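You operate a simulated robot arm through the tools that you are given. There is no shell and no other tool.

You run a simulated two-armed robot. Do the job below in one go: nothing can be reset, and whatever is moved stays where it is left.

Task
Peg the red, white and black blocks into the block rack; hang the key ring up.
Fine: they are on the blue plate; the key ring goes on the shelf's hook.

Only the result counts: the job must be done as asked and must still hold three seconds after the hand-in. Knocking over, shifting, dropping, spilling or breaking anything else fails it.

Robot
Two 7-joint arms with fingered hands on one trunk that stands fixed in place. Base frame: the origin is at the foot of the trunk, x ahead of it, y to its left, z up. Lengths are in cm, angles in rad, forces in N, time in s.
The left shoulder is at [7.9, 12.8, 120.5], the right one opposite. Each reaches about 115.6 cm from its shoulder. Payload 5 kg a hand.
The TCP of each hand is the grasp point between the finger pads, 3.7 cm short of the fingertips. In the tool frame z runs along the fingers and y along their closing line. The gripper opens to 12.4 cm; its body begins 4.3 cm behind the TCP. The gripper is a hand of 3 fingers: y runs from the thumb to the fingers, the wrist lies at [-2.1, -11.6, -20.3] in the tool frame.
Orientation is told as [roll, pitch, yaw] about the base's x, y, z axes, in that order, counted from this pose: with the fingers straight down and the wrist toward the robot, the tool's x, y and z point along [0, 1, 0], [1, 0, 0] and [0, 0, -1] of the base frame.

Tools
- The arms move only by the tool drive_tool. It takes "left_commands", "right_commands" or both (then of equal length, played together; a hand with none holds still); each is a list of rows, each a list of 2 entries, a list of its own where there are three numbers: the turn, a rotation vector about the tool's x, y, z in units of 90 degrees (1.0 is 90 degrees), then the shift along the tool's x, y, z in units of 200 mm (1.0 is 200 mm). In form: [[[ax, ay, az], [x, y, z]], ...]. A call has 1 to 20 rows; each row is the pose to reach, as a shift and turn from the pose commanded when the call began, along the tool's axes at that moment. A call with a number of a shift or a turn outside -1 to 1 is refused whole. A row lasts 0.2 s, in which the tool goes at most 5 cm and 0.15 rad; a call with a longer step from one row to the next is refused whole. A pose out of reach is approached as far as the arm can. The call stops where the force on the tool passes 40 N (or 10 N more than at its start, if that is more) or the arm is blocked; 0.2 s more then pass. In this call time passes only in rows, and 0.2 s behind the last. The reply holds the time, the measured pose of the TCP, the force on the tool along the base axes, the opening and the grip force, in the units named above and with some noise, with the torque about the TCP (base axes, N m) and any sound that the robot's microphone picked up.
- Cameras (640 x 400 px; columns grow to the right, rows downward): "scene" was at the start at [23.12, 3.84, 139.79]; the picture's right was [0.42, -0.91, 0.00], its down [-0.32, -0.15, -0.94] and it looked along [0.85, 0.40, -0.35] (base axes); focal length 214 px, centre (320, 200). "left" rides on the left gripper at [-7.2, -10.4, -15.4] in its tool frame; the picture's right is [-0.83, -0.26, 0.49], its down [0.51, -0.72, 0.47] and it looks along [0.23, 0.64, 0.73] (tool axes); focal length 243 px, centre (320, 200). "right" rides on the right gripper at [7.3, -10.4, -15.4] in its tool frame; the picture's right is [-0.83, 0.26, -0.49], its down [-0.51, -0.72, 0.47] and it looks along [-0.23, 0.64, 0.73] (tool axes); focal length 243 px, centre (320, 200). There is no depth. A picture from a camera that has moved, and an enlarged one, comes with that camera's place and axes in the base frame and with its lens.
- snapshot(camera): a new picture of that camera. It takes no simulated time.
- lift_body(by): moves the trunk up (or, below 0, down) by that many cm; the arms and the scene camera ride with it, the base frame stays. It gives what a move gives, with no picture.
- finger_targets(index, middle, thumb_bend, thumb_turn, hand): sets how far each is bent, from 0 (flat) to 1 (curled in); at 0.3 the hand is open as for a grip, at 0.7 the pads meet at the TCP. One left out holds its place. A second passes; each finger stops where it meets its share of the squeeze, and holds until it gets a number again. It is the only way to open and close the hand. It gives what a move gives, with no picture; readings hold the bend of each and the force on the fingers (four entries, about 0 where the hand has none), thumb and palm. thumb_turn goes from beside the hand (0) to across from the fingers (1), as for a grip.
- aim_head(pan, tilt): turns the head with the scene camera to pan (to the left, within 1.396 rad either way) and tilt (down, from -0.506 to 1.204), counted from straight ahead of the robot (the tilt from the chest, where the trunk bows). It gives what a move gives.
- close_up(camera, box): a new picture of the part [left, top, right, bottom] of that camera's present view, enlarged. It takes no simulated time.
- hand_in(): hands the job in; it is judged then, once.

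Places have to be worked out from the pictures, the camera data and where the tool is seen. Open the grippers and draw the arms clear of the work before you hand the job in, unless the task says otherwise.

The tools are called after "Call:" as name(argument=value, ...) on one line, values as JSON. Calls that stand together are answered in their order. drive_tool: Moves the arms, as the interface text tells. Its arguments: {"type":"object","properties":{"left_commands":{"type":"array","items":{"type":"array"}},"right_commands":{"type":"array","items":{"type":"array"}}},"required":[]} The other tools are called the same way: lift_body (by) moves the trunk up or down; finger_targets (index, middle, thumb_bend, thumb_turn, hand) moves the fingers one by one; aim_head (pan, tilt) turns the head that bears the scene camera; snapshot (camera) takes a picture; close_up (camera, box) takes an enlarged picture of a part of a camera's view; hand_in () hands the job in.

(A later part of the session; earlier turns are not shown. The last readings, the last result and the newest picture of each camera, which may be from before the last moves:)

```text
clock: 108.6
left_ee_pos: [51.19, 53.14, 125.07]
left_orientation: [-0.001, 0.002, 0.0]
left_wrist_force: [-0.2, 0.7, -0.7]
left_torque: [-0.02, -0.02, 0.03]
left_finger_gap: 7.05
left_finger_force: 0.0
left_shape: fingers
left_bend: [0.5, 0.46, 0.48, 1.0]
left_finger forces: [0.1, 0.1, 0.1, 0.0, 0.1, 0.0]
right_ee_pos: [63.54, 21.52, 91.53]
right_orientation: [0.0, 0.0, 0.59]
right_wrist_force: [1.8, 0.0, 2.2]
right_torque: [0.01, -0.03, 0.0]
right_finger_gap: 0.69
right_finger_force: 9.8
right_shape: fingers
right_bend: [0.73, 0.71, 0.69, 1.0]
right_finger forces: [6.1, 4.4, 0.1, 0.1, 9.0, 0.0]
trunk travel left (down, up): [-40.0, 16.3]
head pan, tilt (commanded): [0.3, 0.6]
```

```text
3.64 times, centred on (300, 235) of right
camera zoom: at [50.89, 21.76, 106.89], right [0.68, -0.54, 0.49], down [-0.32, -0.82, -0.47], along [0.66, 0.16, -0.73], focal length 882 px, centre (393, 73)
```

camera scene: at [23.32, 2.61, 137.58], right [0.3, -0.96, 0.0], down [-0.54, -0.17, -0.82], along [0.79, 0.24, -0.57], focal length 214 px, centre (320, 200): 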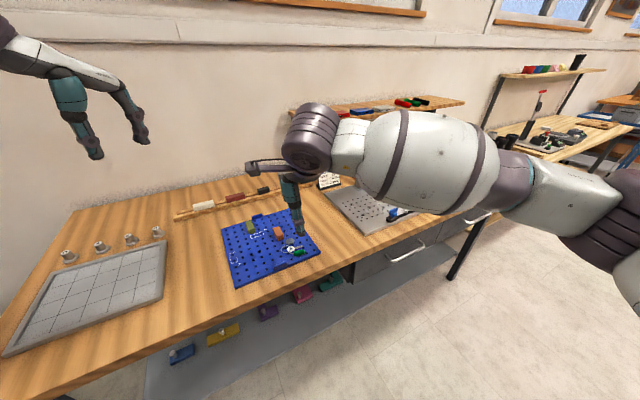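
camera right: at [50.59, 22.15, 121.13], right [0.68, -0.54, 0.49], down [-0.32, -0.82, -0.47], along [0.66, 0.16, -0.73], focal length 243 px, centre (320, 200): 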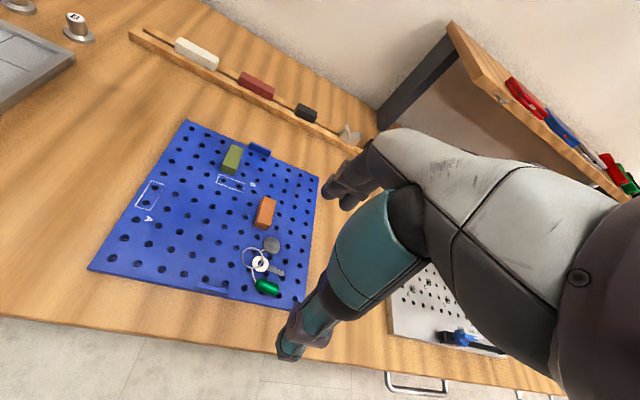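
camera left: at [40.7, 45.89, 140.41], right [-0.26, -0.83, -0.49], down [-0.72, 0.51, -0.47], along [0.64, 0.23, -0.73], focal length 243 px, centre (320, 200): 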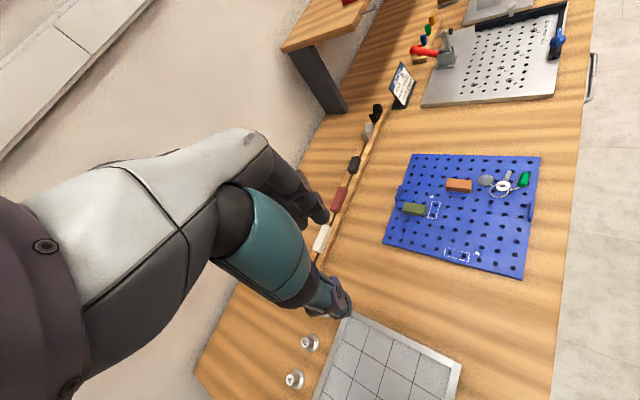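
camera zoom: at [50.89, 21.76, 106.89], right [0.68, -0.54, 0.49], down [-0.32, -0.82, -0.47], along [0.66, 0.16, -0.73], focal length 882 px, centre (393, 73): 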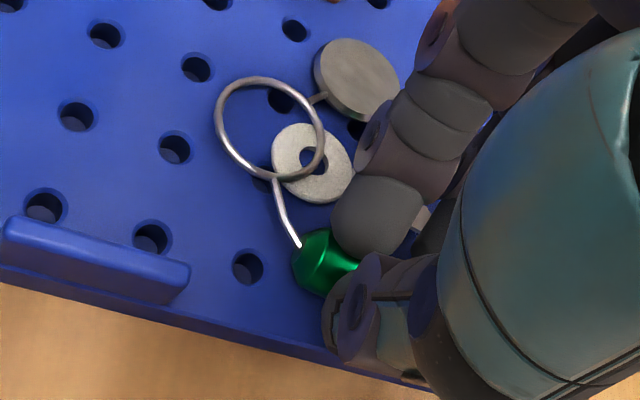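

The key ring moved as one rigid piece and is gripped (6/4/9 N). I lift slowly and check.

Call:
drive_tool(right_commands=[[[0, 0, 0], [0, 0, -0.01]], [[0, 0, 0], [0, 0, -0.03]], [[0, 0, 0], [0, 0, -0.06]], [[0, 0, 0], [0, 0, -0.1]], [[0, 0, 0], [0, 0, -0.15]]])

Call:
close_up(camera="left", box=[450, 110, 560, 200])

Call:
close_up(camera="right", box=[230, 180, 370, 290])

Call:
close_up(camera="scene", box=[270, 205, 330, 255])

```text
clock: 109.8
left_ee_pos: [51.21, 53.12, 125.03]
left_orientation: [-0.002, 0.003, 0.001]
left_wrist_force: [0.0, -0.2, 0.8]
left_torque: [0.01, 0.01, 0.0]
left_finger_gap: 7.02
left_finger_force: 0.1
left_shape: fingers
left_bend: [0.5, 0.46, 0.48, 1.0]
left_finger forces: [0.1, 0.0, 0.0, 0.1, 0.1, 0.1]
right_ee_pos: [63.65, 21.61, 94.49]
right_orientation: [-0.001, -0.001, 0.592]
right_wrist_force: [0.9, 0.6, -0.2]
right_torque: [0.0, 0.0, 0.03]
right_finger_gap: 0.12
right_finger_force: 0.1
right_shape: fingers
right_bend: [0.74, 0.72, 0.71, 1.0]
right_finger forces: [0.0, 0.0, 0.0, 0.0, 0.1, 0.0]
trunk travel left (down, up): [-40.0, 16.3]
head pan, tilt (commanded): [0.3, 0.6]
```

```text
4.44 times, centred on (505, 155) of left
camera zoom: at [40.65, 45.91, 140.41], right [-0.26, -0.83, -0.49], down [-0.72, 0.51, -0.47], along [0.64, 0.23, -0.73], focal length 1078 px, centre (-502, 400)
```

zoom: 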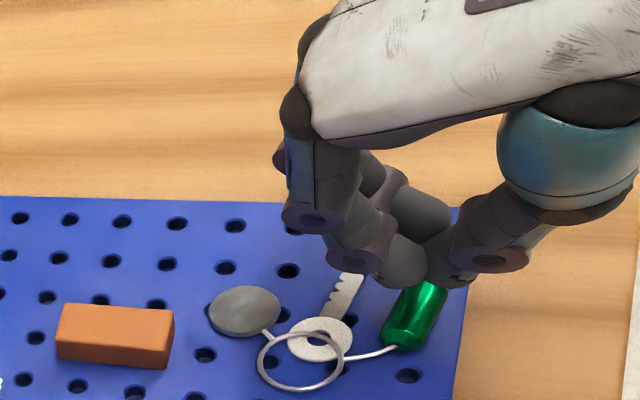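

```text
3.64 times, centred on (300, 235) of right
camera zoom: at [51.01, 21.82, 109.94], right [0.68, -0.54, 0.49], down [-0.32, -0.82, -0.47], along [0.66, 0.16, -0.73], focal length 882 px, centre (393, 73)
```

zoom: 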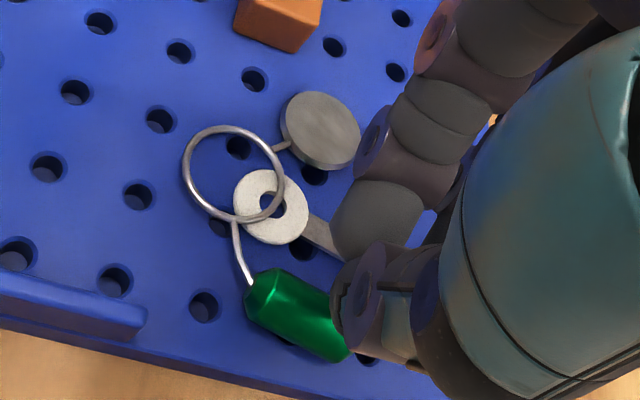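

```text
8.00 times, centred on (300, 230) of scene
camera zoom: at [23.13, 2.52, 137.62], right [0.3, -0.96, 0.0], down [-0.54, -0.17, -0.83], along [0.79, 0.24, -0.56], focal length 1716 px, centre (480, -40)
```

zoom: 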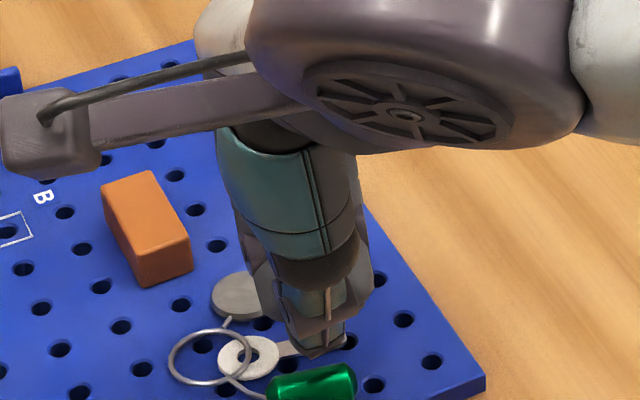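

The fob slipped out downward — the tips were too high on it. It is still on the plate; I reopen slightly, recentre (fob now at tool y≈−0.44) and go lower this time.

Call:
finger_targets(hand="right", index=0.61, middle=0.57, thumb_bend=0.6)

Call:
drive_tool(right_commands=[[[0, 0, 0], [0.005, -0.022, 0]], [[0, 0, 0], [0.005, -0.022, 0.06]], [[0, 0, 0], [0.005, -0.022, 0.12]]])

Call:
close_up(camera="left", box=[470, 130, 560, 210])

Call:
close_up(camera="right", box=[230, 180, 370, 290])

```text
clock: 110.8
left_ee_pos: [51.2, 53.35, 125.02]
left_orientation: [-0.001, 0.002, 0.0]
left_wrist_force: [-0.4, 0.6, -0.9]
left_torque: [0.02, -0.01, 0.0]
left_finger_gap: 7.06
left_finger_force: 0.0
left_shape: fingers
left_bend: [0.5, 0.46, 0.48, 1.0]
left_finger forces: [0.0, 0.0, 0.0, 0.0, 0.0, 0.0]
right_ee_pos: [63.72, 21.6, 94.65]
right_orientation: [0.001, 0.0, 0.593]
right_wrist_force: [0.8, -1.0, -0.9]
right_torque: [0.03, 0.01, 0.02]
right_finger_gap: 3.46
right_finger_force: 0.2
right_shape: fingers
right_bend: [0.61, 0.56, 0.6, 1.0]
right_finger forces: [0.0, 0.0, 0.0, 0.0, 0.0, 0.0]
trunk travel left (down, up): [-40.0, 16.3]
head pan, tilt (commanded): [0.3, 0.6]
```

```text
clock: 111.6
left_ee_pos: [51.17, 53.21, 125.04]
left_orientation: [-0.003, 0.002, -0.002]
left_wrist_force: [0.3, 0.6, -0.7]
left_torque: [-0.01, 0.03, 0.01]
left_finger_gap: 7.03
left_finger_force: 0.0
left_shape: fingers
left_bend: [0.5, 0.46, 0.48, 1.0]
left_finger forces: [0.1, 0.1, 0.0, 0.0, 0.0, 0.0]
right_ee_pos: [63.25, 21.48, 92.09]
right_orientation: [0.0, -0.001, 0.592]
right_wrist_force: [0.0, -0.4, -0.1]
right_torque: [0.01, 0.0, 0.01]
right_finger_gap: 3.46
right_finger_force: 0.0
right_shape: fingers
right_bend: [0.61, 0.56, 0.6, 1.0]
right_finger forces: [0.1, 0.0, 0.0, 0.0, 0.1, 0.0]
trunk travel left (down, up): [-40.0, 16.3]
head pan, tilt (commanded): [0.3, 0.6]
```

```text
5.00 times, centred on (515, 170) of left
camera zoom: at [40.68, 45.88, 140.41], right [-0.26, -0.83, -0.49], down [-0.72, 0.51, -0.47], along [0.64, 0.23, -0.73], focal length 1213 px, centre (-655, 350)
```

zoom: 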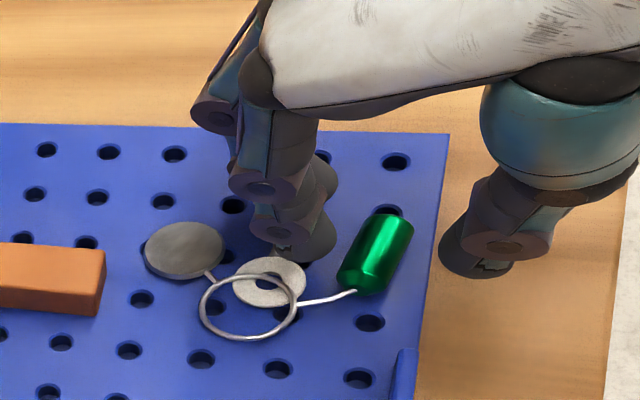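

```text
3.64 times, centred on (300, 235) of right
camera zoom: at [50.56, 21.57, 107.52], right [0.68, -0.54, 0.49], down [-0.32, -0.82, -0.47], along [0.66, 0.16, -0.73], focal length 882 px, centre (393, 73)
```

zoom: 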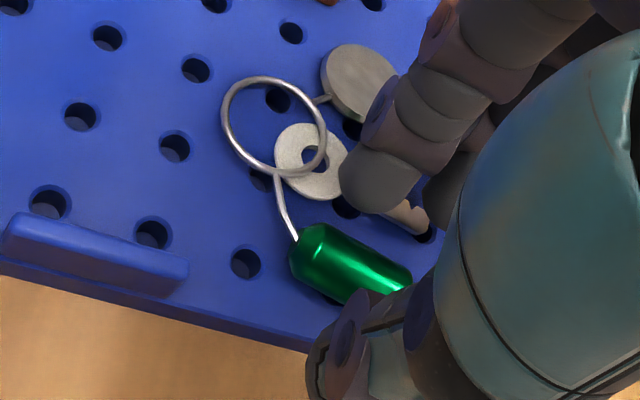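

Fob is centred (y≈0.1). I bring the fingertips close to its sides first, then lower until the tips reach the plate before squeezing.

Call:
finger_targets(hand="right", index=0.63, middle=0.6, thumb_bend=0.645)

Call:
drive_tool(right_commands=[[[0, 0, 0], [0, 0, 0.01]], [[0, 0, 0], [0, 0, 0.02]], [[0, 0, 0], [0, 0, 0.03]]])

Call:
close_up(camera="left", box=[480, 140, 550, 200])

```text
clock: 112.6
left_ee_pos: [51.28, 53.2, 124.99]
left_orientation: [0.0, 0.003, 0.0]
left_wrist_force: [0.2, -0.4, 0.4]
left_torque: [-0.03, 0.01, 0.01]
left_finger_gap: 7.03
left_finger_force: 0.0
left_shape: fingers
left_bend: [0.5, 0.46, 0.48, 1.0]
left_finger forces: [0.1, 0.0, 0.0, 0.1, 0.0, 0.0]
right_ee_pos: [63.11, 21.39, 92.26]
right_orientation: [0.001, 0.0, 0.593]
right_wrist_force: [0.1, 0.8, -0.5]
right_torque: [0.01, 0.0, -0.02]
right_finger_gap: 2.69
right_finger_force: 0.1
right_shape: fingers
right_bend: [0.63, 0.6, 0.64, 1.0]
right_finger forces: [0.1, 0.1, 0.0, 0.1, 0.0, 0.0]
trunk travel left (down, up): [-40.0, 16.3]
head pan, tilt (commanded): [0.3, 0.6]
```

```text
clock: 113.4
left_ee_pos: [51.27, 53.18, 125.06]
left_orientation: [-0.002, 0.002, -0.001]
left_wrist_force: [0.4, -0.9, 1.3]
left_torque: [0.01, 0.0, -0.01]
left_finger_gap: 7.04
left_finger_force: 0.0
left_shape: fingers
left_bend: [0.5, 0.46, 0.48, 1.0]
left_finger forces: [0.1, 0.0, 0.1, 0.1, 0.0, 0.0]
right_ee_pos: [63.07, 21.28, 91.62]
right_orientation: [-0.001, 0.001, 0.591]
right_wrist_force: [0.2, 0.0, 0.2]
right_torque: [0.01, 0.03, -0.02]
right_finger_gap: 2.71
right_finger_force: 0.0
right_shape: fingers
right_bend: [0.63, 0.6, 0.64, 1.0]
right_finger forces: [0.1, 0.0, 0.0, 0.0, 0.1, 0.1]
trunk travel left (down, up): [-40.0, 16.3]
head pan, tilt (commanded): [0.3, 0.6]
```

```text
6.67 times, centred on (515, 170) of left
camera zoom: at [40.66, 45.89, 140.42], right [-0.26, -0.83, -0.49], down [-0.72, 0.51, -0.47], along [0.64, 0.23, -0.73], focal length 1618 px, centre (-980, 400)
```

zoom: 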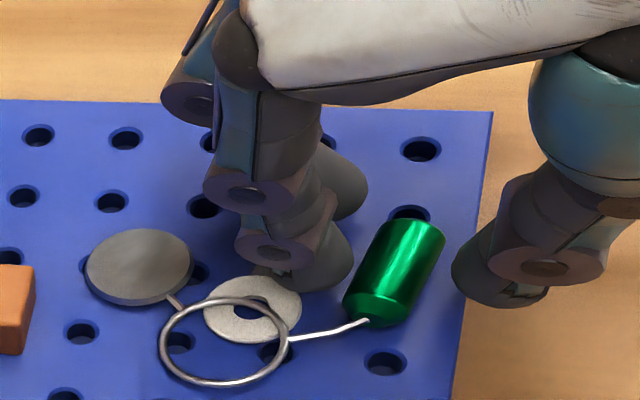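

No contact yet at z≈91.6. I lower 4 mm more.

Call:
drive_tool(right_commands=[[[0, 0, 0], [0, 0, 0.007]], [[0, 0, 0], [0, 0, 0.014]], [[0, 0, 0], [0, 0, 0.02]]])

```text
clock: 114.2
left_ee_pos: [51.05, 53.12, 125.11]
left_orientation: [0.0, 0.0, 0.0]
left_wrist_force: [-0.1, -0.8, 0.7]
left_torque: [-0.04, 0.01, -0.01]
left_finger_gap: 7.04
left_finger_force: 0.0
left_shape: fingers
left_bend: [0.5, 0.46, 0.48, 1.0]
left_finger forces: [0.1, 0.1, 0.0, 0.0, 0.0, 0.1]
right_ee_pos: [63.07, 21.39, 91.53]
right_orientation: [0.001, -0.007, 0.591]
right_wrist_force: [1.9, -0.9, 20.8]
right_torque: [0.52, -0.39, -0.07]
right_finger_gap: 2.59
right_finger_force: 9.9
right_shape: fingers
right_bend: [0.63, 0.6, 0.64, 1.0]
right_finger forces: [20.6, 0.1, 0.0, 0.1, 0.0, 0.0]
trunk travel left (down, up): [-40.0, 16.3]
head pan, tilt (commanded): [0.3, 0.6]
```

The index tip is pressing the flat key, so I lift 3 mm, close to light contact with the fob (inside the key), then push lower and squeeze.

Call:
drive_tool(right_commands=[[[0, 0, 0], [0, 0, -0.008]], [[0, 0, 0], [0, 0, -0.018]]])

Call:
finger_targets(hand="right", index=0.68, middle=0.64, thumb_bend=0.66)

Call:
close_up(camera="left", box=[480, 140, 550, 200])

Call:
close_up(camera="right", box=[250, 180, 350, 270])

```text
clock: 114.8
left_ee_pos: [51.24, 53.09, 125.11]
left_orientation: [-0.001, 0.0, -0.001]
left_wrist_force: [-0.6, 0.4, 0.1]
left_torque: [-0.03, 0.01, -0.02]
left_finger_gap: 7.0
left_finger_force: 0.1
left_shape: fingers
left_bend: [0.5, 0.46, 0.48, 1.0]
left_finger forces: [0.1, 0.0, 0.0, 0.0, 0.0, 0.0]
right_ee_pos: [62.99, 21.37, 91.48]
right_orientation: [-0.002, 0.0, 0.592]
right_wrist_force: [1.9, 0.2, 14.7]
right_torque: [0.36, -0.27, -0.07]
right_finger_gap: 2.64
right_finger_force: 7.4
right_shape: fingers
right_bend: [0.63, 0.6, 0.64, 1.0]
right_finger forces: [14.6, 0.1, 0.1, 0.0, 0.0, 0.0]
trunk travel left (down, up): [-40.0, 16.3]
head pan, tilt (commanded): [0.3, 0.6]
```

```text
clock: 115.8
left_ee_pos: [51.06, 53.18, 125.07]
left_orientation: [-0.001, 0.001, 0.001]
left_wrist_force: [-0.8, 0.7, 0.0]
left_torque: [0.01, 0.02, -0.02]
left_finger_gap: 7.05
left_finger_force: 0.0
left_shape: fingers
left_bend: [0.5, 0.46, 0.48, 1.0]
left_finger forces: [0.0, 0.0, 0.0, 0.0, 0.0, 0.1]
right_ee_pos: [63.19, 21.38, 91.42]
right_orientation: [0.0, 0.0, 0.592]
right_wrist_force: [0.1, -0.3, 1.9]
right_torque: [0.0, 0.02, -0.02]
right_finger_gap: 1.71
right_finger_force: 1.0
right_shape: fingers
right_bend: [0.68, 0.64, 0.66, 1.0]
right_finger forces: [0.6, 0.1, 0.0, 0.1, 0.9, 0.1]
trunk travel left (down, up): [-40.0, 16.3]
head pan, tilt (commanded): [0.3, 0.6]
```

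```text
6.67 times, centred on (515, 170) of left
camera zoom: at [40.64, 45.89, 140.42], right [-0.26, -0.83, -0.49], down [-0.72, 0.51, -0.47], along [0.64, 0.23, -0.73], focal length 1618 px, centre (-980, 400)
```

zoom: 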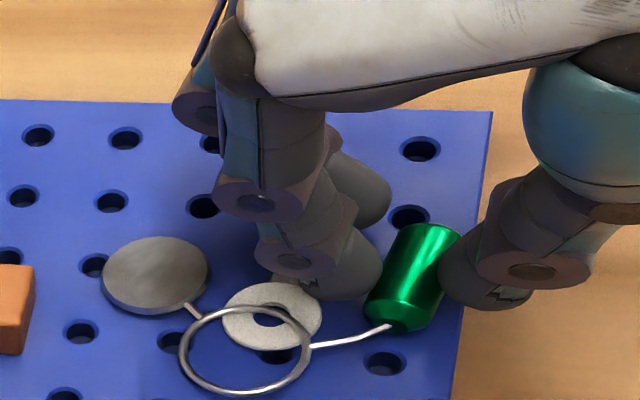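

```text
4.44 times, centred on (300, 225) of right
camera zoom: at [50.51, 21.62, 106.84], right [0.68, -0.54, 0.49], down [-0.32, -0.82, -0.47], along [0.66, 0.16, -0.73], focal length 1078 px, centre (409, 89)
```

zoom: 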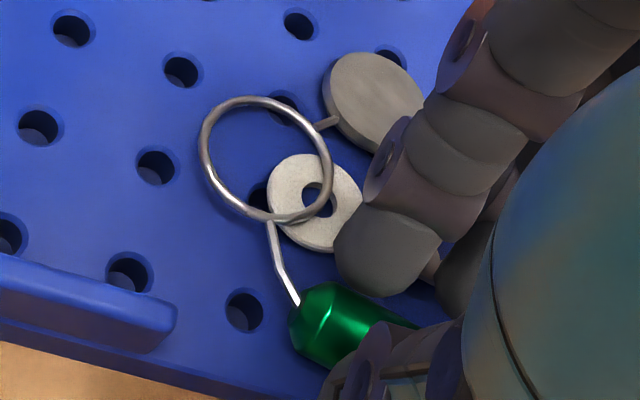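

Light contact on both sides with the tips low beside the fob. I push down 3 mm, then squeeze.

Call:
drive_tool(right_commands=[[[0, 0, 0], [0, 0, 0.008]], [[0, 0, 0], [0, 0, 0.016]]])

Call:
finger_targets(hand="right", index=0.8, middle=0.78, thumb_bend=0.78)

Call:
close_up(camera="left", box=[480, 140, 550, 200])

Call:
close_up(camera="right", box=[250, 180, 350, 270])

```text
clock: 116.4
left_ee_pos: [51.03, 53.2, 125.12]
left_orientation: [-0.001, 0.0, 0.001]
left_wrist_force: [-0.9, -0.6, -0.4]
left_torque: [0.01, 0.03, 0.0]
left_finger_gap: 7.03
left_finger_force: 0.0
left_shape: fingers
left_bend: [0.5, 0.46, 0.48, 1.0]
left_finger forces: [0.0, 0.1, 0.1, 0.0, 0.0, 0.1]
right_ee_pos: [63.15, 21.31, 91.39]
right_orientation: [0.0, -0.003, 0.591]
right_wrist_force: [1.1, 1.4, 14.9]
right_torque: [0.37, -0.16, -0.04]
right_finger_gap: 1.66
right_finger_force: 8.2
right_shape: fingers
right_bend: [0.68, 0.64, 0.66, 1.0]
right_finger forces: [14.8, 0.0, 0.1, 0.0, 1.3, 0.0]
trunk travel left (down, up): [-40.0, 16.3]
head pan, tilt (commanded): [0.3, 0.6]
```

```text
clock: 117.4
left_ee_pos: [51.17, 53.19, 124.97]
left_orientation: [-0.003, 0.002, 0.0]
left_wrist_force: [1.5, -0.4, 0.8]
left_torque: [0.0, -0.02, -0.02]
left_finger_gap: 7.03
left_finger_force: 0.1
left_shape: fingers
left_bend: [0.5, 0.46, 0.48, 1.0]
left_finger forces: [0.0, 0.0, 0.0, 0.1, 0.1, 0.0]
right_ee_pos: [63.03, 21.39, 91.19]
right_orientation: [-0.001, 0.0, 0.592]
right_wrist_force: [0.7, -1.6, 5.3]
right_torque: [-0.05, 0.05, 0.03]
right_finger_gap: 1.24
right_finger_force: 18.4
right_shape: fingers
right_bend: [0.72, 0.72, 0.68, 1.0]
right_finger forces: [9.0, 7.6, 0.0, 0.0, 20.8, 0.0]
trunk travel left (down, up): [-40.0, 16.3]
head pan, tilt (commanded): [0.3, 0.6]
```

```text
6.67 times, centred on (515, 170) of left
camera zoom: at [40.62, 45.86, 140.44], right [-0.26, -0.83, -0.49], down [-0.72, 0.51, -0.47], along [0.64, 0.23, -0.73], focal length 1618 px, centre (-980, 400)
```

zoom: 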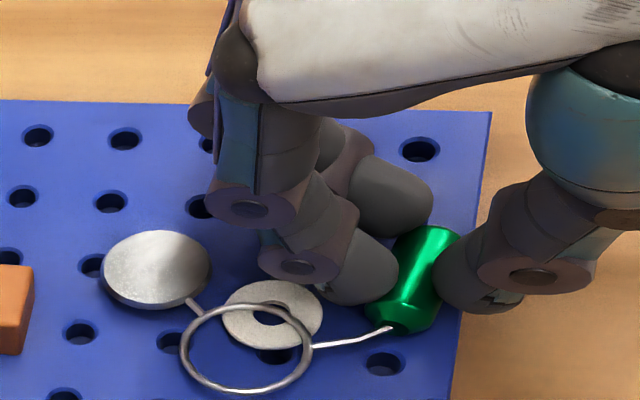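

```text
4.44 times, centred on (300, 225) of right
camera zoom: at [50.48, 21.53, 106.55], right [0.68, -0.54, 0.49], down [-0.32, -0.82, -0.47], along [0.66, 0.16, -0.73], focal length 1078 px, centre (409, 89)
```

zoom: 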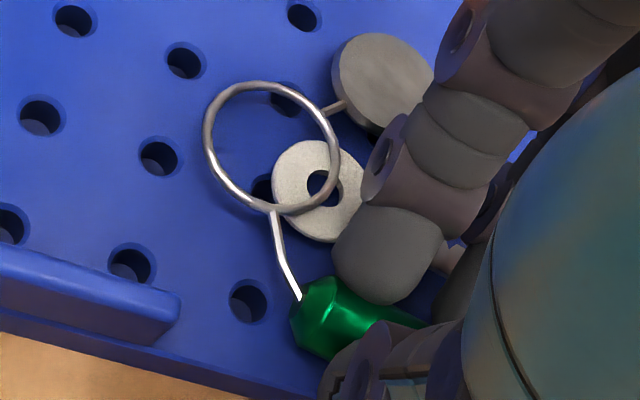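

Firmer this time (9/8/21 N). I lift slowly in small steps and check whether it holds.

Call:
drive_tool(right_commands=[[[0, 0, 0], [0, 0, -0.008]], [[0, 0, 0], [0, 0, -0.016]], [[0, 0, 0], [0, 0, -0.024]], [[0, 0, 0], [0, 0, -0.035]], [[0, 0, 0], [0, 0, -0.05]]])

Call:
close_up(camera="left", box=[480, 130, 550, 190])

Call:
close_up(camera="right", box=[250, 180, 350, 270])

```text
clock: 118.6
left_ee_pos: [51.12, 53.21, 125.0]
left_orientation: [-0.003, 0.001, 0.0]
left_wrist_force: [-0.1, 0.2, 0.0]
left_torque: [0.01, 0.05, 0.02]
left_finger_gap: 7.03
left_finger_force: 0.1
left_shape: fingers
left_bend: [0.5, 0.46, 0.48, 1.0]
left_finger forces: [0.1, 0.0, 0.0, 0.1, 0.0, 0.0]
right_ee_pos: [63.2, 21.37, 92.11]
right_orientation: [0.0, -0.001, 0.593]
right_wrist_force: [-0.1, 0.1, -0.1]
right_torque: [0.01, 0.01, 0.01]
right_finger_gap: 0.9
right_finger_force: 14.2
right_shape: fingers
right_bend: [0.73, 0.72, 0.69, 1.0]
right_finger forces: [6.8, 7.4, 0.0, 0.0, 14.1, 0.0]
trunk travel left (down, up): [-40.0, 16.3]
head pan, tilt (commanded): [0.3, 0.6]
```

```text
6.67 times, centred on (515, 160) of left
camera zoom: at [40.65, 45.9, 140.42], right [-0.26, -0.83, -0.49], down [-0.72, 0.51, -0.47], along [0.64, 0.23, -0.73], focal length 1618 px, centre (-980, 467)
```

zoom: 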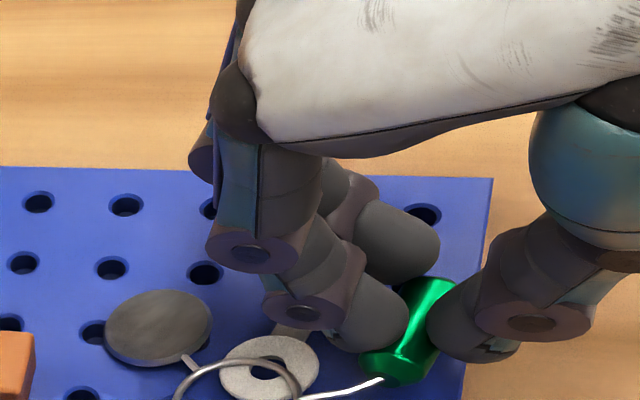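

```text
4.44 times, centred on (300, 225) of right
camera zoom: at [50.58, 21.59, 107.57], right [0.68, -0.54, 0.49], down [-0.32, -0.82, -0.47], along [0.66, 0.16, -0.73], focal length 1078 px, centre (409, 89)
```

zoom: 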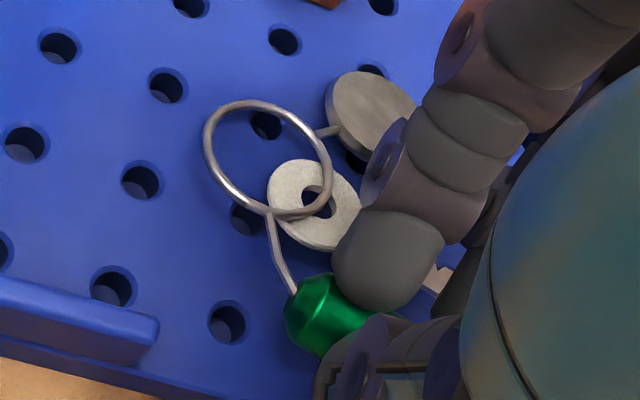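

Still holding (7/7/14 N). I lift further, slowly.

Call:
drive_tool(right_commands=[[[0, 0, 0], [0, 0, -0.02]], [[0, 0, 0], [0, 0, -0.04]], [[0, 0, 0], [0, 0, -0.07]], [[0, 0, 0], [0, 0, -0.1]]])

Call:
close_up(camera="left", box=[460, 120, 560, 200])

Call:
close_up(camera="scene", box=[270, 205, 330, 255])

```text
clock: 119.6
left_ee_pos: [51.27, 53.21, 125.06]
left_orientation: [-0.002, 0.001, -0.001]
left_wrist_force: [0.2, -0.6, -0.2]
left_torque: [0.02, -0.01, -0.02]
left_finger_gap: 7.05
left_finger_force: 0.0
left_shape: fingers
left_bend: [0.5, 0.46, 0.48, 1.0]
left_finger forces: [0.0, 0.1, 0.1, 0.0, 0.0, 0.1]
right_ee_pos: [63.21, 21.38, 94.14]
right_orientation: [0.0, 0.0, 0.592]
right_wrist_force: [0.2, -0.5, -0.5]
right_torque: [0.0, 0.01, -0.05]
right_finger_gap: 0.02
right_finger_force: 0.0
right_shape: fingers
right_bend: [0.73, 0.73, 0.73, 1.0]
right_finger forces: [0.0, 0.0, 0.1, 0.1, 0.1, 0.0]
trunk travel left (down, up): [-40.0, 16.3]
head pan, tilt (commanded): [0.3, 0.6]
```

```text
5.00 times, centred on (510, 160) of left
camera zoom: at [40.64, 45.89, 140.43], right [-0.26, -0.83, -0.49], down [-0.72, 0.51, -0.47], along [0.64, 0.23, -0.73], focal length 1213 px, centre (-630, 400)
```

zoom: 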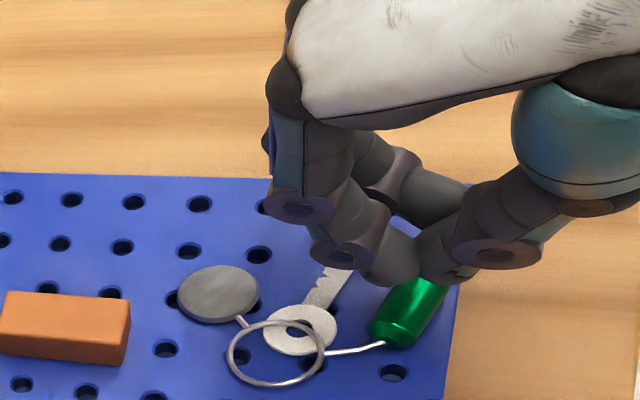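

```text
8.00 times, centred on (300, 230) of scene
camera zoom: at [23.12, 2.51, 137.62], right [0.3, -0.96, 0.0], down [-0.54, -0.17, -0.83], along [0.79, 0.24, -0.56], focal length 1716 px, centre (480, -40)
```

zoom: 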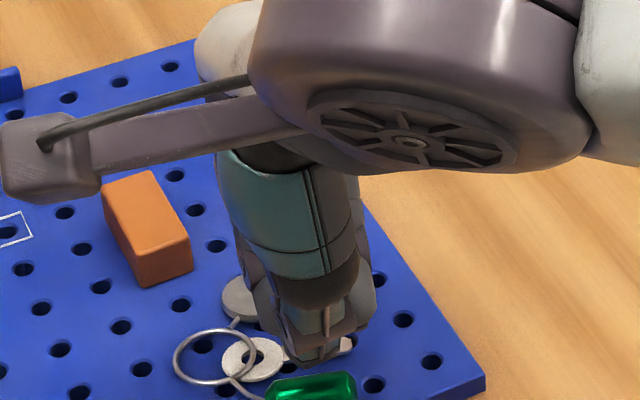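

The smooth round fob squeezes out of the V-shaped tips again; its flat ends are a better hold (like the blocks). I raise the right hand and test whether it can reach yaw ≈ −0.98 for an end-to-end grip.

Call:
drive_tool(right_commands=[[[0, 0, 0], [0, 0, -0.15]], [[0, 0, 0], [0, 0, -0.35]], [[0, 0, 0], [0, 0, -0.55]], [[0, 0, 0], [0, 0, -0.75]]])

Call:
finger_targets(hand="right", index=0.52, middle=0.5, thumb_bend=0.52)

Call:
drive_tool(right_commands=[[[0, 0, 0.083], [0, 0, 0]], [[0, 0, 0.167], [0, 0, 0]], [[0, 0, 0.25], [0, 0, 0]], [[0, 0, 0.333], [0, 0, 0]], [[0, 0, 0.417], [0, 0, 0]], [[0, 0, 0.5], [0, 0, 0]], [[0, 0, 0.583], [0, 0, 0]], [[0, 0, 0.667], [0, 0, 0]], [[0, 0, 0.75], [0, 0, 0]], [[0, 0, 0.833], [0, 0, 0]], [[0, 0, 0.917], [0, 0, 0]], [[0, 0, 0.998], [0, 0, 0]]])

Call:
snapshot(camera="scene")

Call:
snapshot(camera="right")

Call:
close_up(camera="left", box=[380, 140, 560, 280])

```text
clock: 120.6
left_ee_pos: [51.16, 53.25, 124.98]
left_orientation: [-0.002, 0.0, 0.001]
left_wrist_force: [-0.2, -0.6, -0.2]
left_torque: [0.0, -0.01, -0.02]
left_finger_gap: 7.05
left_finger_force: 0.2
left_shape: fingers
left_bend: [0.5, 0.46, 0.48, 1.0]
left_finger forces: [0.0, 0.0, 0.1, 0.1, 0.1, 0.0]
right_ee_pos: [62.96, 21.81, 109.21]
right_orientation: [-0.002, 0.0, 0.591]
right_wrist_force: [0.0, 0.4, -0.6]
right_torque: [-0.04, -0.01, -0.01]
right_finger_gap: 0.01
right_finger_force: 0.1
right_shape: fingers
right_bend: [0.73, 0.73, 0.73, 1.0]
right_finger forces: [0.0, 0.0, 0.1, 0.1, 0.0, 0.0]
trunk travel left (down, up): [-40.0, 16.3]
head pan, tilt (commanded): [0.3, 0.6]
```

```text
clock: 121.6
left_ee_pos: [51.21, 53.23, 125.04]
left_orientation: [-0.001, 0.002, 0.0]
left_wrist_force: [0.3, 0.8, 0.4]
left_torque: [0.01, 0.02, -0.02]
left_finger_gap: 7.05
left_finger_force: 0.1
left_shape: fingers
left_bend: [0.5, 0.46, 0.48, 1.0]
left_finger forces: [0.1, 0.0, 0.1, 0.1, 0.0, 0.0]
right_ee_pos: [63.09, 21.84, 109.13]
right_orientation: [0.0, -0.001, 0.591]
right_wrist_force: [0.2, -0.4, -0.2]
right_torque: [0.01, 0.0, 0.0]
right_finger_gap: 6.06
right_finger_force: 0.1
right_shape: fingers
right_bend: [0.52, 0.5, 0.52, 1.0]
right_finger forces: [0.0, 0.0, 0.0, 0.0, 0.0, 0.0]
trunk travel left (down, up): [-40.0, 16.3]
head pan, tilt (commanded): [0.3, 0.6]
```

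```text
clock: 124.2
left_ee_pos: [51.13, 53.18, 125.04]
left_orientation: [-0.001, 0.002, -0.002]
left_wrist_force: [-0.1, -0.1, -0.3]
left_torque: [-0.03, -0.04, -0.01]
left_finger_gap: 7.06
left_finger_force: 0.0
left_shape: fingers
left_bend: [0.5, 0.46, 0.48, 1.0]
left_finger forces: [0.0, 0.1, 0.0, 0.1, 0.1, 0.0]
right_ee_pos: [63.12, 21.44, 109.12]
right_orientation: [0.0, 0.002, -0.98]
right_wrist_force: [-0.9, -0.7, 0.3]
right_torque: [0.0, -0.01, 0.01]
right_finger_gap: 6.08
right_finger_force: 0.0
right_shape: fingers
right_bend: [0.52, 0.5, 0.52, 1.0]
right_finger forces: [0.1, 0.0, 0.1, 0.0, 0.1, 0.0]
trunk travel left (down, up): [-40.0, 16.3]
head pan, tilt (commanded): [0.3, 0.6]
```

```text
taken
camera scene: at [23.14, 2.56, 137.61], right [0.3, -0.96, 0.0], down [-0.54, -0.17, -0.82], along [0.79, 0.24, -0.57], focal length 214 px, centre (320, 200)
```

scene: 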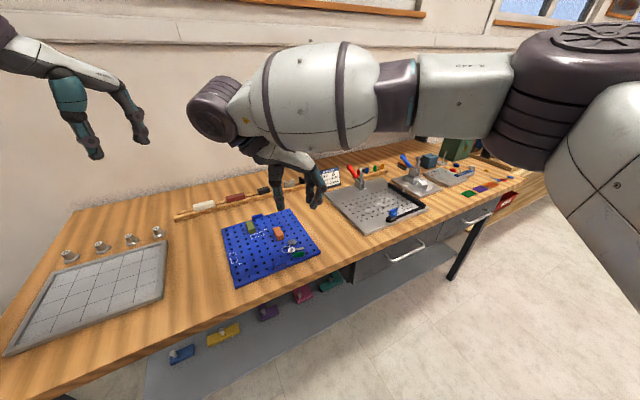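

```text
taken
camera right: at [63.53, 34.13, 124.55], right [-0.54, -0.68, 0.49], down [-0.82, 0.32, -0.47], along [0.17, -0.66, -0.73], focal length 243 px, centre (320, 200)
```

right: 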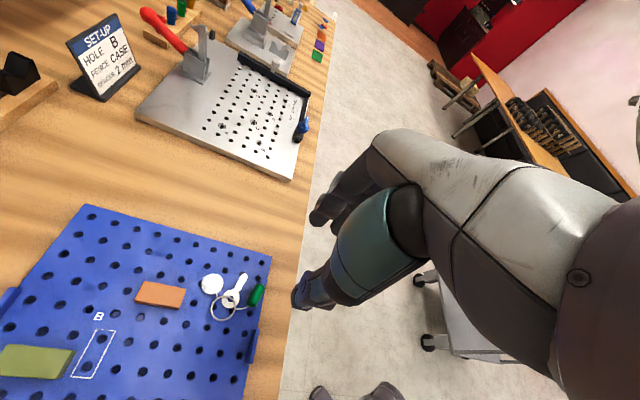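

```text
2.86 times, centred on (470, 210) of left
camera zoom: at [40.66, 45.95, 140.39], right [-0.26, -0.83, -0.49], down [-0.72, 0.51, -0.47], along [0.64, 0.23, -0.73], focal length 693 px, centre (-109, 171)
```

zoom: 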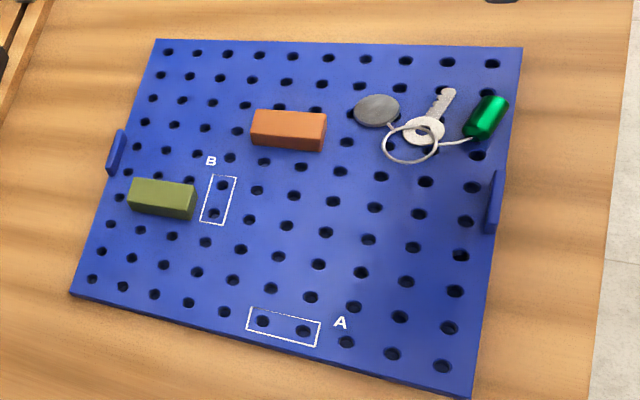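

The right arm reaches yaw −0.98. I zoom its camera to locate the fob in this pose.

Call:
close_up(camera="right", box=[190, 250, 290, 340])

Call:
close_up(camera="right", box=[225, 265, 275, 310])

Call:
close_up(camera="scene", box=[270, 180, 340, 265])

```text
4.44 times, centred on (240, 295) of right
camera zoom: at [63.53, 34.13, 124.55], right [-0.54, -0.68, 0.49], down [-0.82, 0.32, -0.47], along [0.17, -0.66, -0.73], focal length 1078 px, centre (676, -222)
```

zoom: 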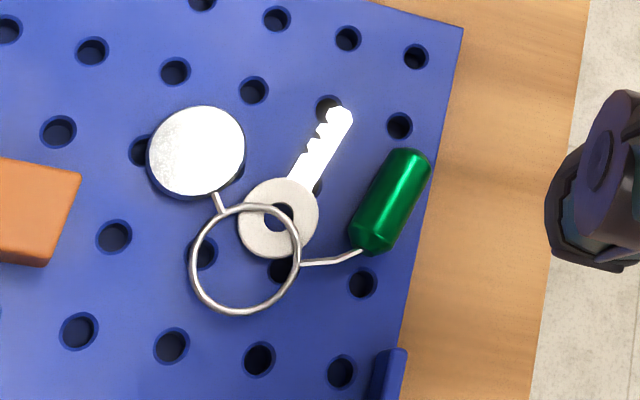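

```text
8.89 times, centred on (250, 288) of right
camera zoom: at [63.53, 34.13, 124.55], right [-0.54, -0.68, 0.49], down [-0.82, 0.32, -0.47], along [0.17, -0.66, -0.73], focal length 2157 px, centre (942, -578)
```

zoom: 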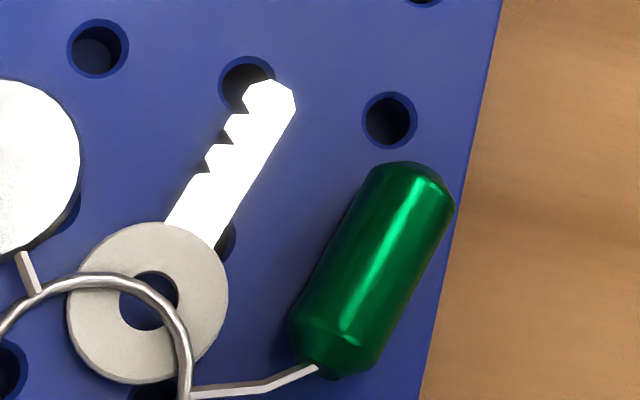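

```text
4.71 times, centred on (305, 222) of scene
camera zoom: at [23.14, 2.56, 137.61], right [0.3, -0.96, 0.0], down [-0.54, -0.17, -0.82], along [0.79, 0.24, -0.57], focal length 1009 px, centre (391, 94)
```

zoom: 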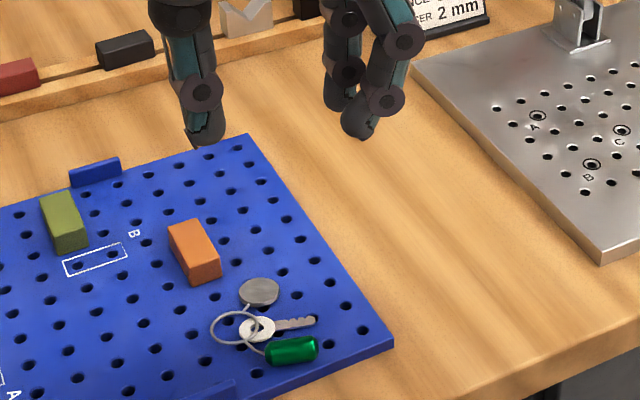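

The fob's flat ends lie along tool y (centre ≈ (0, −0.3)). I set index and thumb opening for an end grip, keep the middle finger out of the way, align and descend to z≈95.

Call:
finger_targets(hand="right", index=0.56, middle=0.38, thumb_bend=0.54)

Call:
drive_tool(right_commands=[[[0, 0, 0], [-0.021, -0.015, 0.15]], [[0, 0, 0], [-0.021, -0.015, 0.3]], [[0, 0, 0], [-0.021, -0.015, 0.45]], [[0, 0, 0], [-0.021, -0.015, 0.6]], [[0, 0, 0], [-0.021, -0.015, 0.7]]])

Call:
close_up(camera="right", box=[230, 180, 370, 300])

Call:
close_up(camera="scene", box=[270, 205, 330, 265])

Call:
close_up(camera="left", box=[460, 120, 560, 200])

```text
clock: 125.2
left_ee_pos: [51.14, 53.24, 124.99]
left_orientation: [0.0, 0.0, -0.001]
left_wrist_force: [0.4, -0.4, -0.6]
left_torque: [0.01, -0.02, 0.0]
left_finger_gap: 7.03
left_finger_force: 0.1
left_shape: fingers
left_bend: [0.5, 0.46, 0.48, 1.0]
left_finger forces: [0.0, 0.0, 0.1, 0.1, 0.1, 0.1]
right_ee_pos: [63.23, 21.37, 109.28]
right_orientation: [0.0, -0.001, -0.977]
right_wrist_force: [-0.2, -0.3, -0.4]
right_torque: [0.01, 0.01, -0.04]
right_finger_gap: 5.26
right_finger_force: 0.1
right_shape: fingers
right_bend: [0.56, 0.38, 0.54, 1.0]
right_finger forces: [0.0, 0.1, 0.0, 0.1, 0.0, 0.0]
trunk travel left (down, up): [-40.0, 16.3]
head pan, tilt (commanded): [0.3, 0.6]
```

```text
clock: 126.4
left_ee_pos: [51.28, 53.19, 125.04]
left_orientation: [-0.002, 0.002, 0.0]
left_wrist_force: [-0.1, -0.1, -0.1]
left_torque: [0.01, -0.03, -0.01]
left_finger_gap: 7.04
left_finger_force: 0.1
left_shape: fingers
left_bend: [0.5, 0.46, 0.48, 1.0]
left_finger forces: [0.0, 0.1, 0.1, 0.0, 0.0, 0.1]
right_ee_pos: [62.61, 21.51, 95.31]
right_orientation: [0.0, 0.001, -0.978]
right_wrist_force: [0.1, -0.4, 0.7]
right_torque: [-0.01, 0.03, -0.01]
right_finger_gap: 5.27
right_finger_force: 0.1
right_shape: fingers
right_bend: [0.56, 0.38, 0.54, 1.0]
right_finger forces: [0.0, 0.0, 0.0, 0.1, 0.1, 0.0]
trunk travel left (down, up): [-40.0, 16.3]
head pan, tilt (commanded): [0.3, 0.6]
```

```text
3.33 times, centred on (300, 240) of right
camera zoom: at [62.87, 34.18, 110.63], right [-0.54, -0.68, 0.49], down [-0.82, 0.31, -0.47], along [0.17, -0.66, -0.73], focal length 809 px, centre (387, 67)
```

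zoom: 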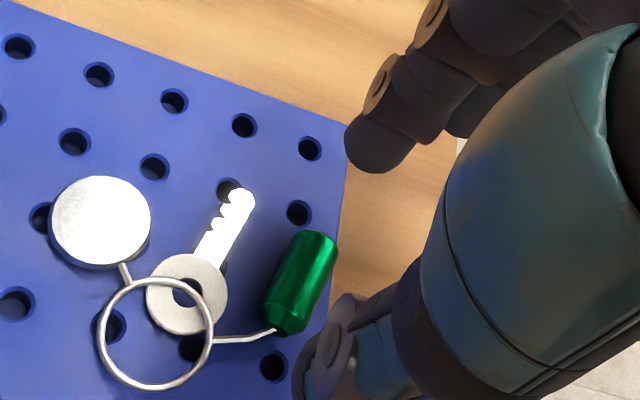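

```text
6.67 times, centred on (300, 235) of scene
camera zoom: at [23.16, 2.53, 137.61], right [0.3, -0.96, 0.0], down [-0.54, -0.17, -0.82], along [0.79, 0.24, -0.57], focal length 1430 px, centre (453, -33)
```

zoom: 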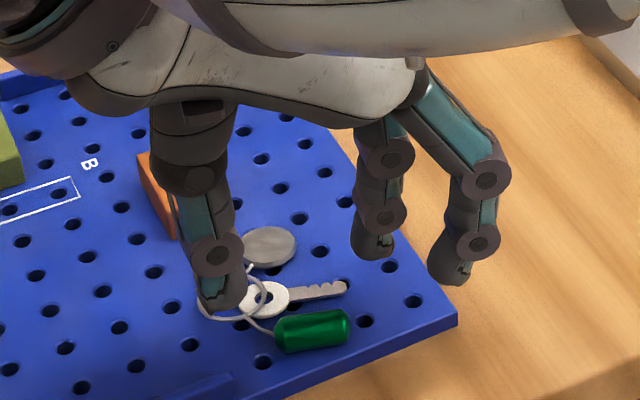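

```text
5.00 times, centred on (510, 160) of left
camera zoom: at [40.68, 45.91, 140.4], right [-0.26, -0.83, -0.49], down [-0.72, 0.51, -0.47], along [0.64, 0.23, -0.73], focal length 1213 px, centre (-630, 400)
```

zoom: 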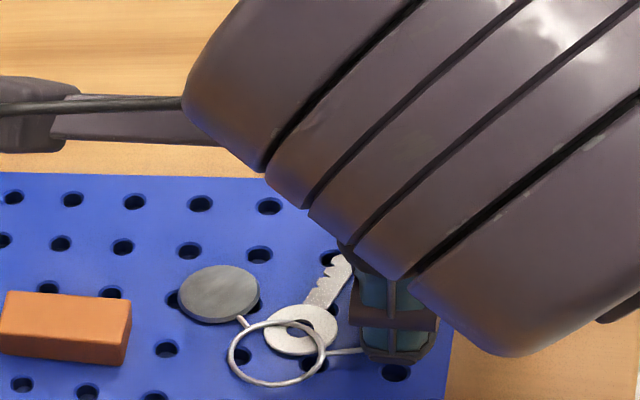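

Index tip is at tool (0.8, 3.2) and thumb at (−0.4, −3.2), so I turn the hand −0.22 rad to put their line along the fob axis, recentre, and descend to z≈92.

Call:
drive_tool(right_commands=[[[0, 0, 0.07], [0.007, 0, 0]], [[0, 0, 0.14], [0.0145, 0, 0]], [[0, 0, 0.14], [0.0145, 0, 0.08]], [[0, 0, 0.14], [0.0145, 0, 0.155]]])

Call:
close_up(camera="right", box=[230, 180, 370, 300])

Call:
close_up(camera="scene", box=[275, 215, 325, 260])

```text
clock: 127.4
left_ee_pos: [51.24, 53.27, 125.03]
left_orientation: [-0.002, 0.0, 0.0]
left_wrist_force: [0.0, 0.0, 0.4]
left_torque: [0.0, -0.02, 0.05]
left_finger_gap: 7.05
left_finger_force: 0.0
left_shape: fingers
left_bend: [0.5, 0.46, 0.48, 1.0]
left_finger forces: [0.1, 0.1, 0.0, 0.0, 0.1, 0.0]
right_ee_pos: [62.95, 21.53, 92.07]
right_orientation: [0.001, 0.001, -1.198]
right_wrist_force: [0.0, 1.0, 0.4]
right_torque: [-0.01, -0.02, -0.02]
right_finger_gap: 5.26
right_finger_force: 0.0
right_shape: fingers
right_bend: [0.56, 0.38, 0.54, 1.0]
right_finger forces: [0.1, 0.0, 0.1, 0.0, 0.0, 0.0]
trunk travel left (down, up): [-40.0, 16.3]
head pan, tilt (commanded): [0.3, 0.6]
```

```text
3.33 times, centred on (300, 240) of right
camera zoom: at [65.91, 33.87, 107.48], right [-0.68, -0.55, 0.49], down [-0.74, 0.49, -0.47], along [0.02, -0.68, -0.73], focal length 809 px, centre (387, 67)
```

zoom: 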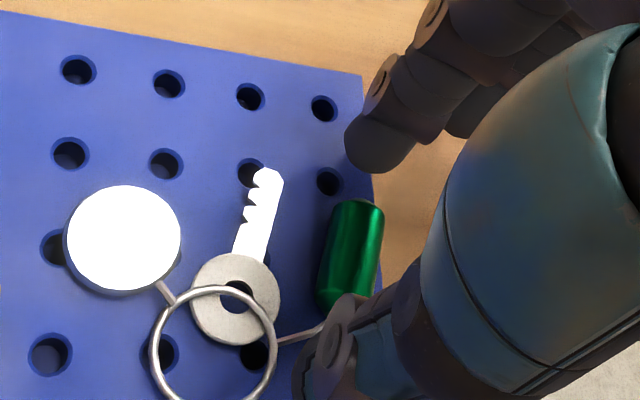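

```text
8.89 times, centred on (300, 238) of scene
camera zoom: at [23.19, 2.54, 137.6], right [0.3, -0.96, 0.0], down [-0.54, -0.17, -0.82], along [0.79, 0.24, -0.57], focal length 1906 px, centre (498, -133)
```

zoom: 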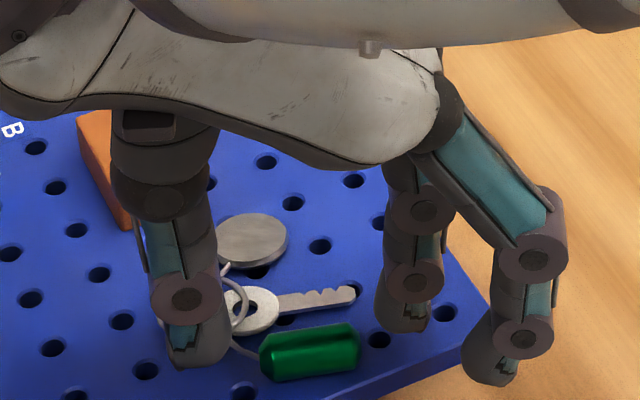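

The end grip lines up nicely in the scene view. I shift −0.25 cm so the thumb clears the wire, lower to z≈91.6 and close index and thumb on the fob's ends.

Call:
drive_tool(right_commands=[[[0, 0, 0], [-0.0125, -0.003, 0.01]], [[0, 0, 0], [-0.0125, -0.003, 0.023]]])

Call:
finger_targets(hand="right", index=0.72, thumb_bend=0.68)

Call:
close_up(camera="scene", box=[275, 215, 325, 260])

Call:
close_up(camera="right", box=[230, 180, 370, 300])

```text
clock: 128.0
left_ee_pos: [51.14, 53.21, 125.01]
left_orientation: [-0.002, 0.003, 0.001]
left_wrist_force: [0.0, -0.4, -0.8]
left_torque: [0.01, -0.01, 0.02]
left_finger_gap: 7.03
left_finger_force: 0.1
left_shape: fingers
left_bend: [0.5, 0.46, 0.48, 1.0]
left_finger forces: [0.0, 0.0, 0.1, 0.1, 0.0, 0.0]
right_ee_pos: [62.62, 21.49, 91.71]
right_orientation: [-0.001, 0.0, -1.197]
right_wrist_force: [0.1, -0.3, 0.6]
right_torque: [0.03, -0.01, 0.01]
right_finger_gap: 5.24
right_finger_force: 0.0
right_shape: fingers
right_bend: [0.56, 0.38, 0.54, 1.0]
right_finger forces: [0.0, 0.0, 0.0, 0.0, 0.1, 0.0]
trunk travel left (down, up): [-40.0, 16.3]
head pan, tilt (commanded): [0.3, 0.6]
```

```text
clock: 129.0
left_ee_pos: [51.1, 53.15, 125.1]
left_orientation: [-0.002, 0.002, -0.001]
left_wrist_force: [1.0, 0.1, 0.3]
left_torque: [-0.04, -0.01, 0.01]
left_finger_gap: 7.05
left_finger_force: 0.1
left_shape: fingers
left_bend: [0.5, 0.46, 0.48, 1.0]
left_finger forces: [0.0, 0.0, 0.0, 0.0, 0.1, 0.0]
right_ee_pos: [62.65, 21.41, 91.72]
right_orientation: [0.001, 0.001, -1.198]
right_wrist_force: [1.0, -0.6, 0.0]
right_torque: [0.0, -0.01, 0.03]
right_finger_gap: 3.19
right_finger_force: 10.1
right_shape: fingers
right_bend: [0.63, 0.38, 0.62, 1.0]
right_finger forces: [10.0, 0.0, 0.0, 0.0, 9.5, 0.1]
trunk travel left (down, up): [-40.0, 16.3]
head pan, tilt (commanded): [0.3, 0.6]
```

```text
8.89 times, centred on (300, 238) of scene
camera zoom: at [23.14, 2.51, 137.61], right [0.3, -0.96, 0.0], down [-0.54, -0.17, -0.83], along [0.79, 0.24, -0.56], focal length 1906 px, centre (498, -133)
```

zoom: 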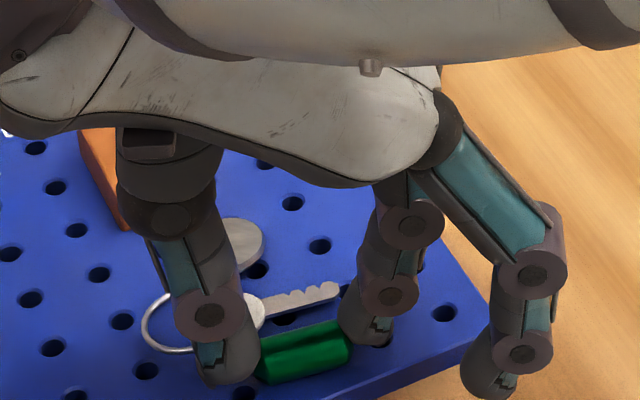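

```text
3.33 times, centred on (300, 240) of right
camera zoom: at [65.65, 33.81, 107.04], right [-0.68, -0.55, 0.49], down [-0.74, 0.49, -0.47], along [0.02, -0.68, -0.73], focal length 809 px, centre (387, 67)
```

zoom: 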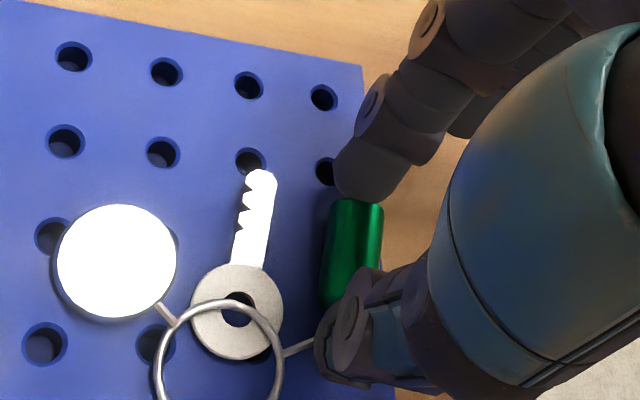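

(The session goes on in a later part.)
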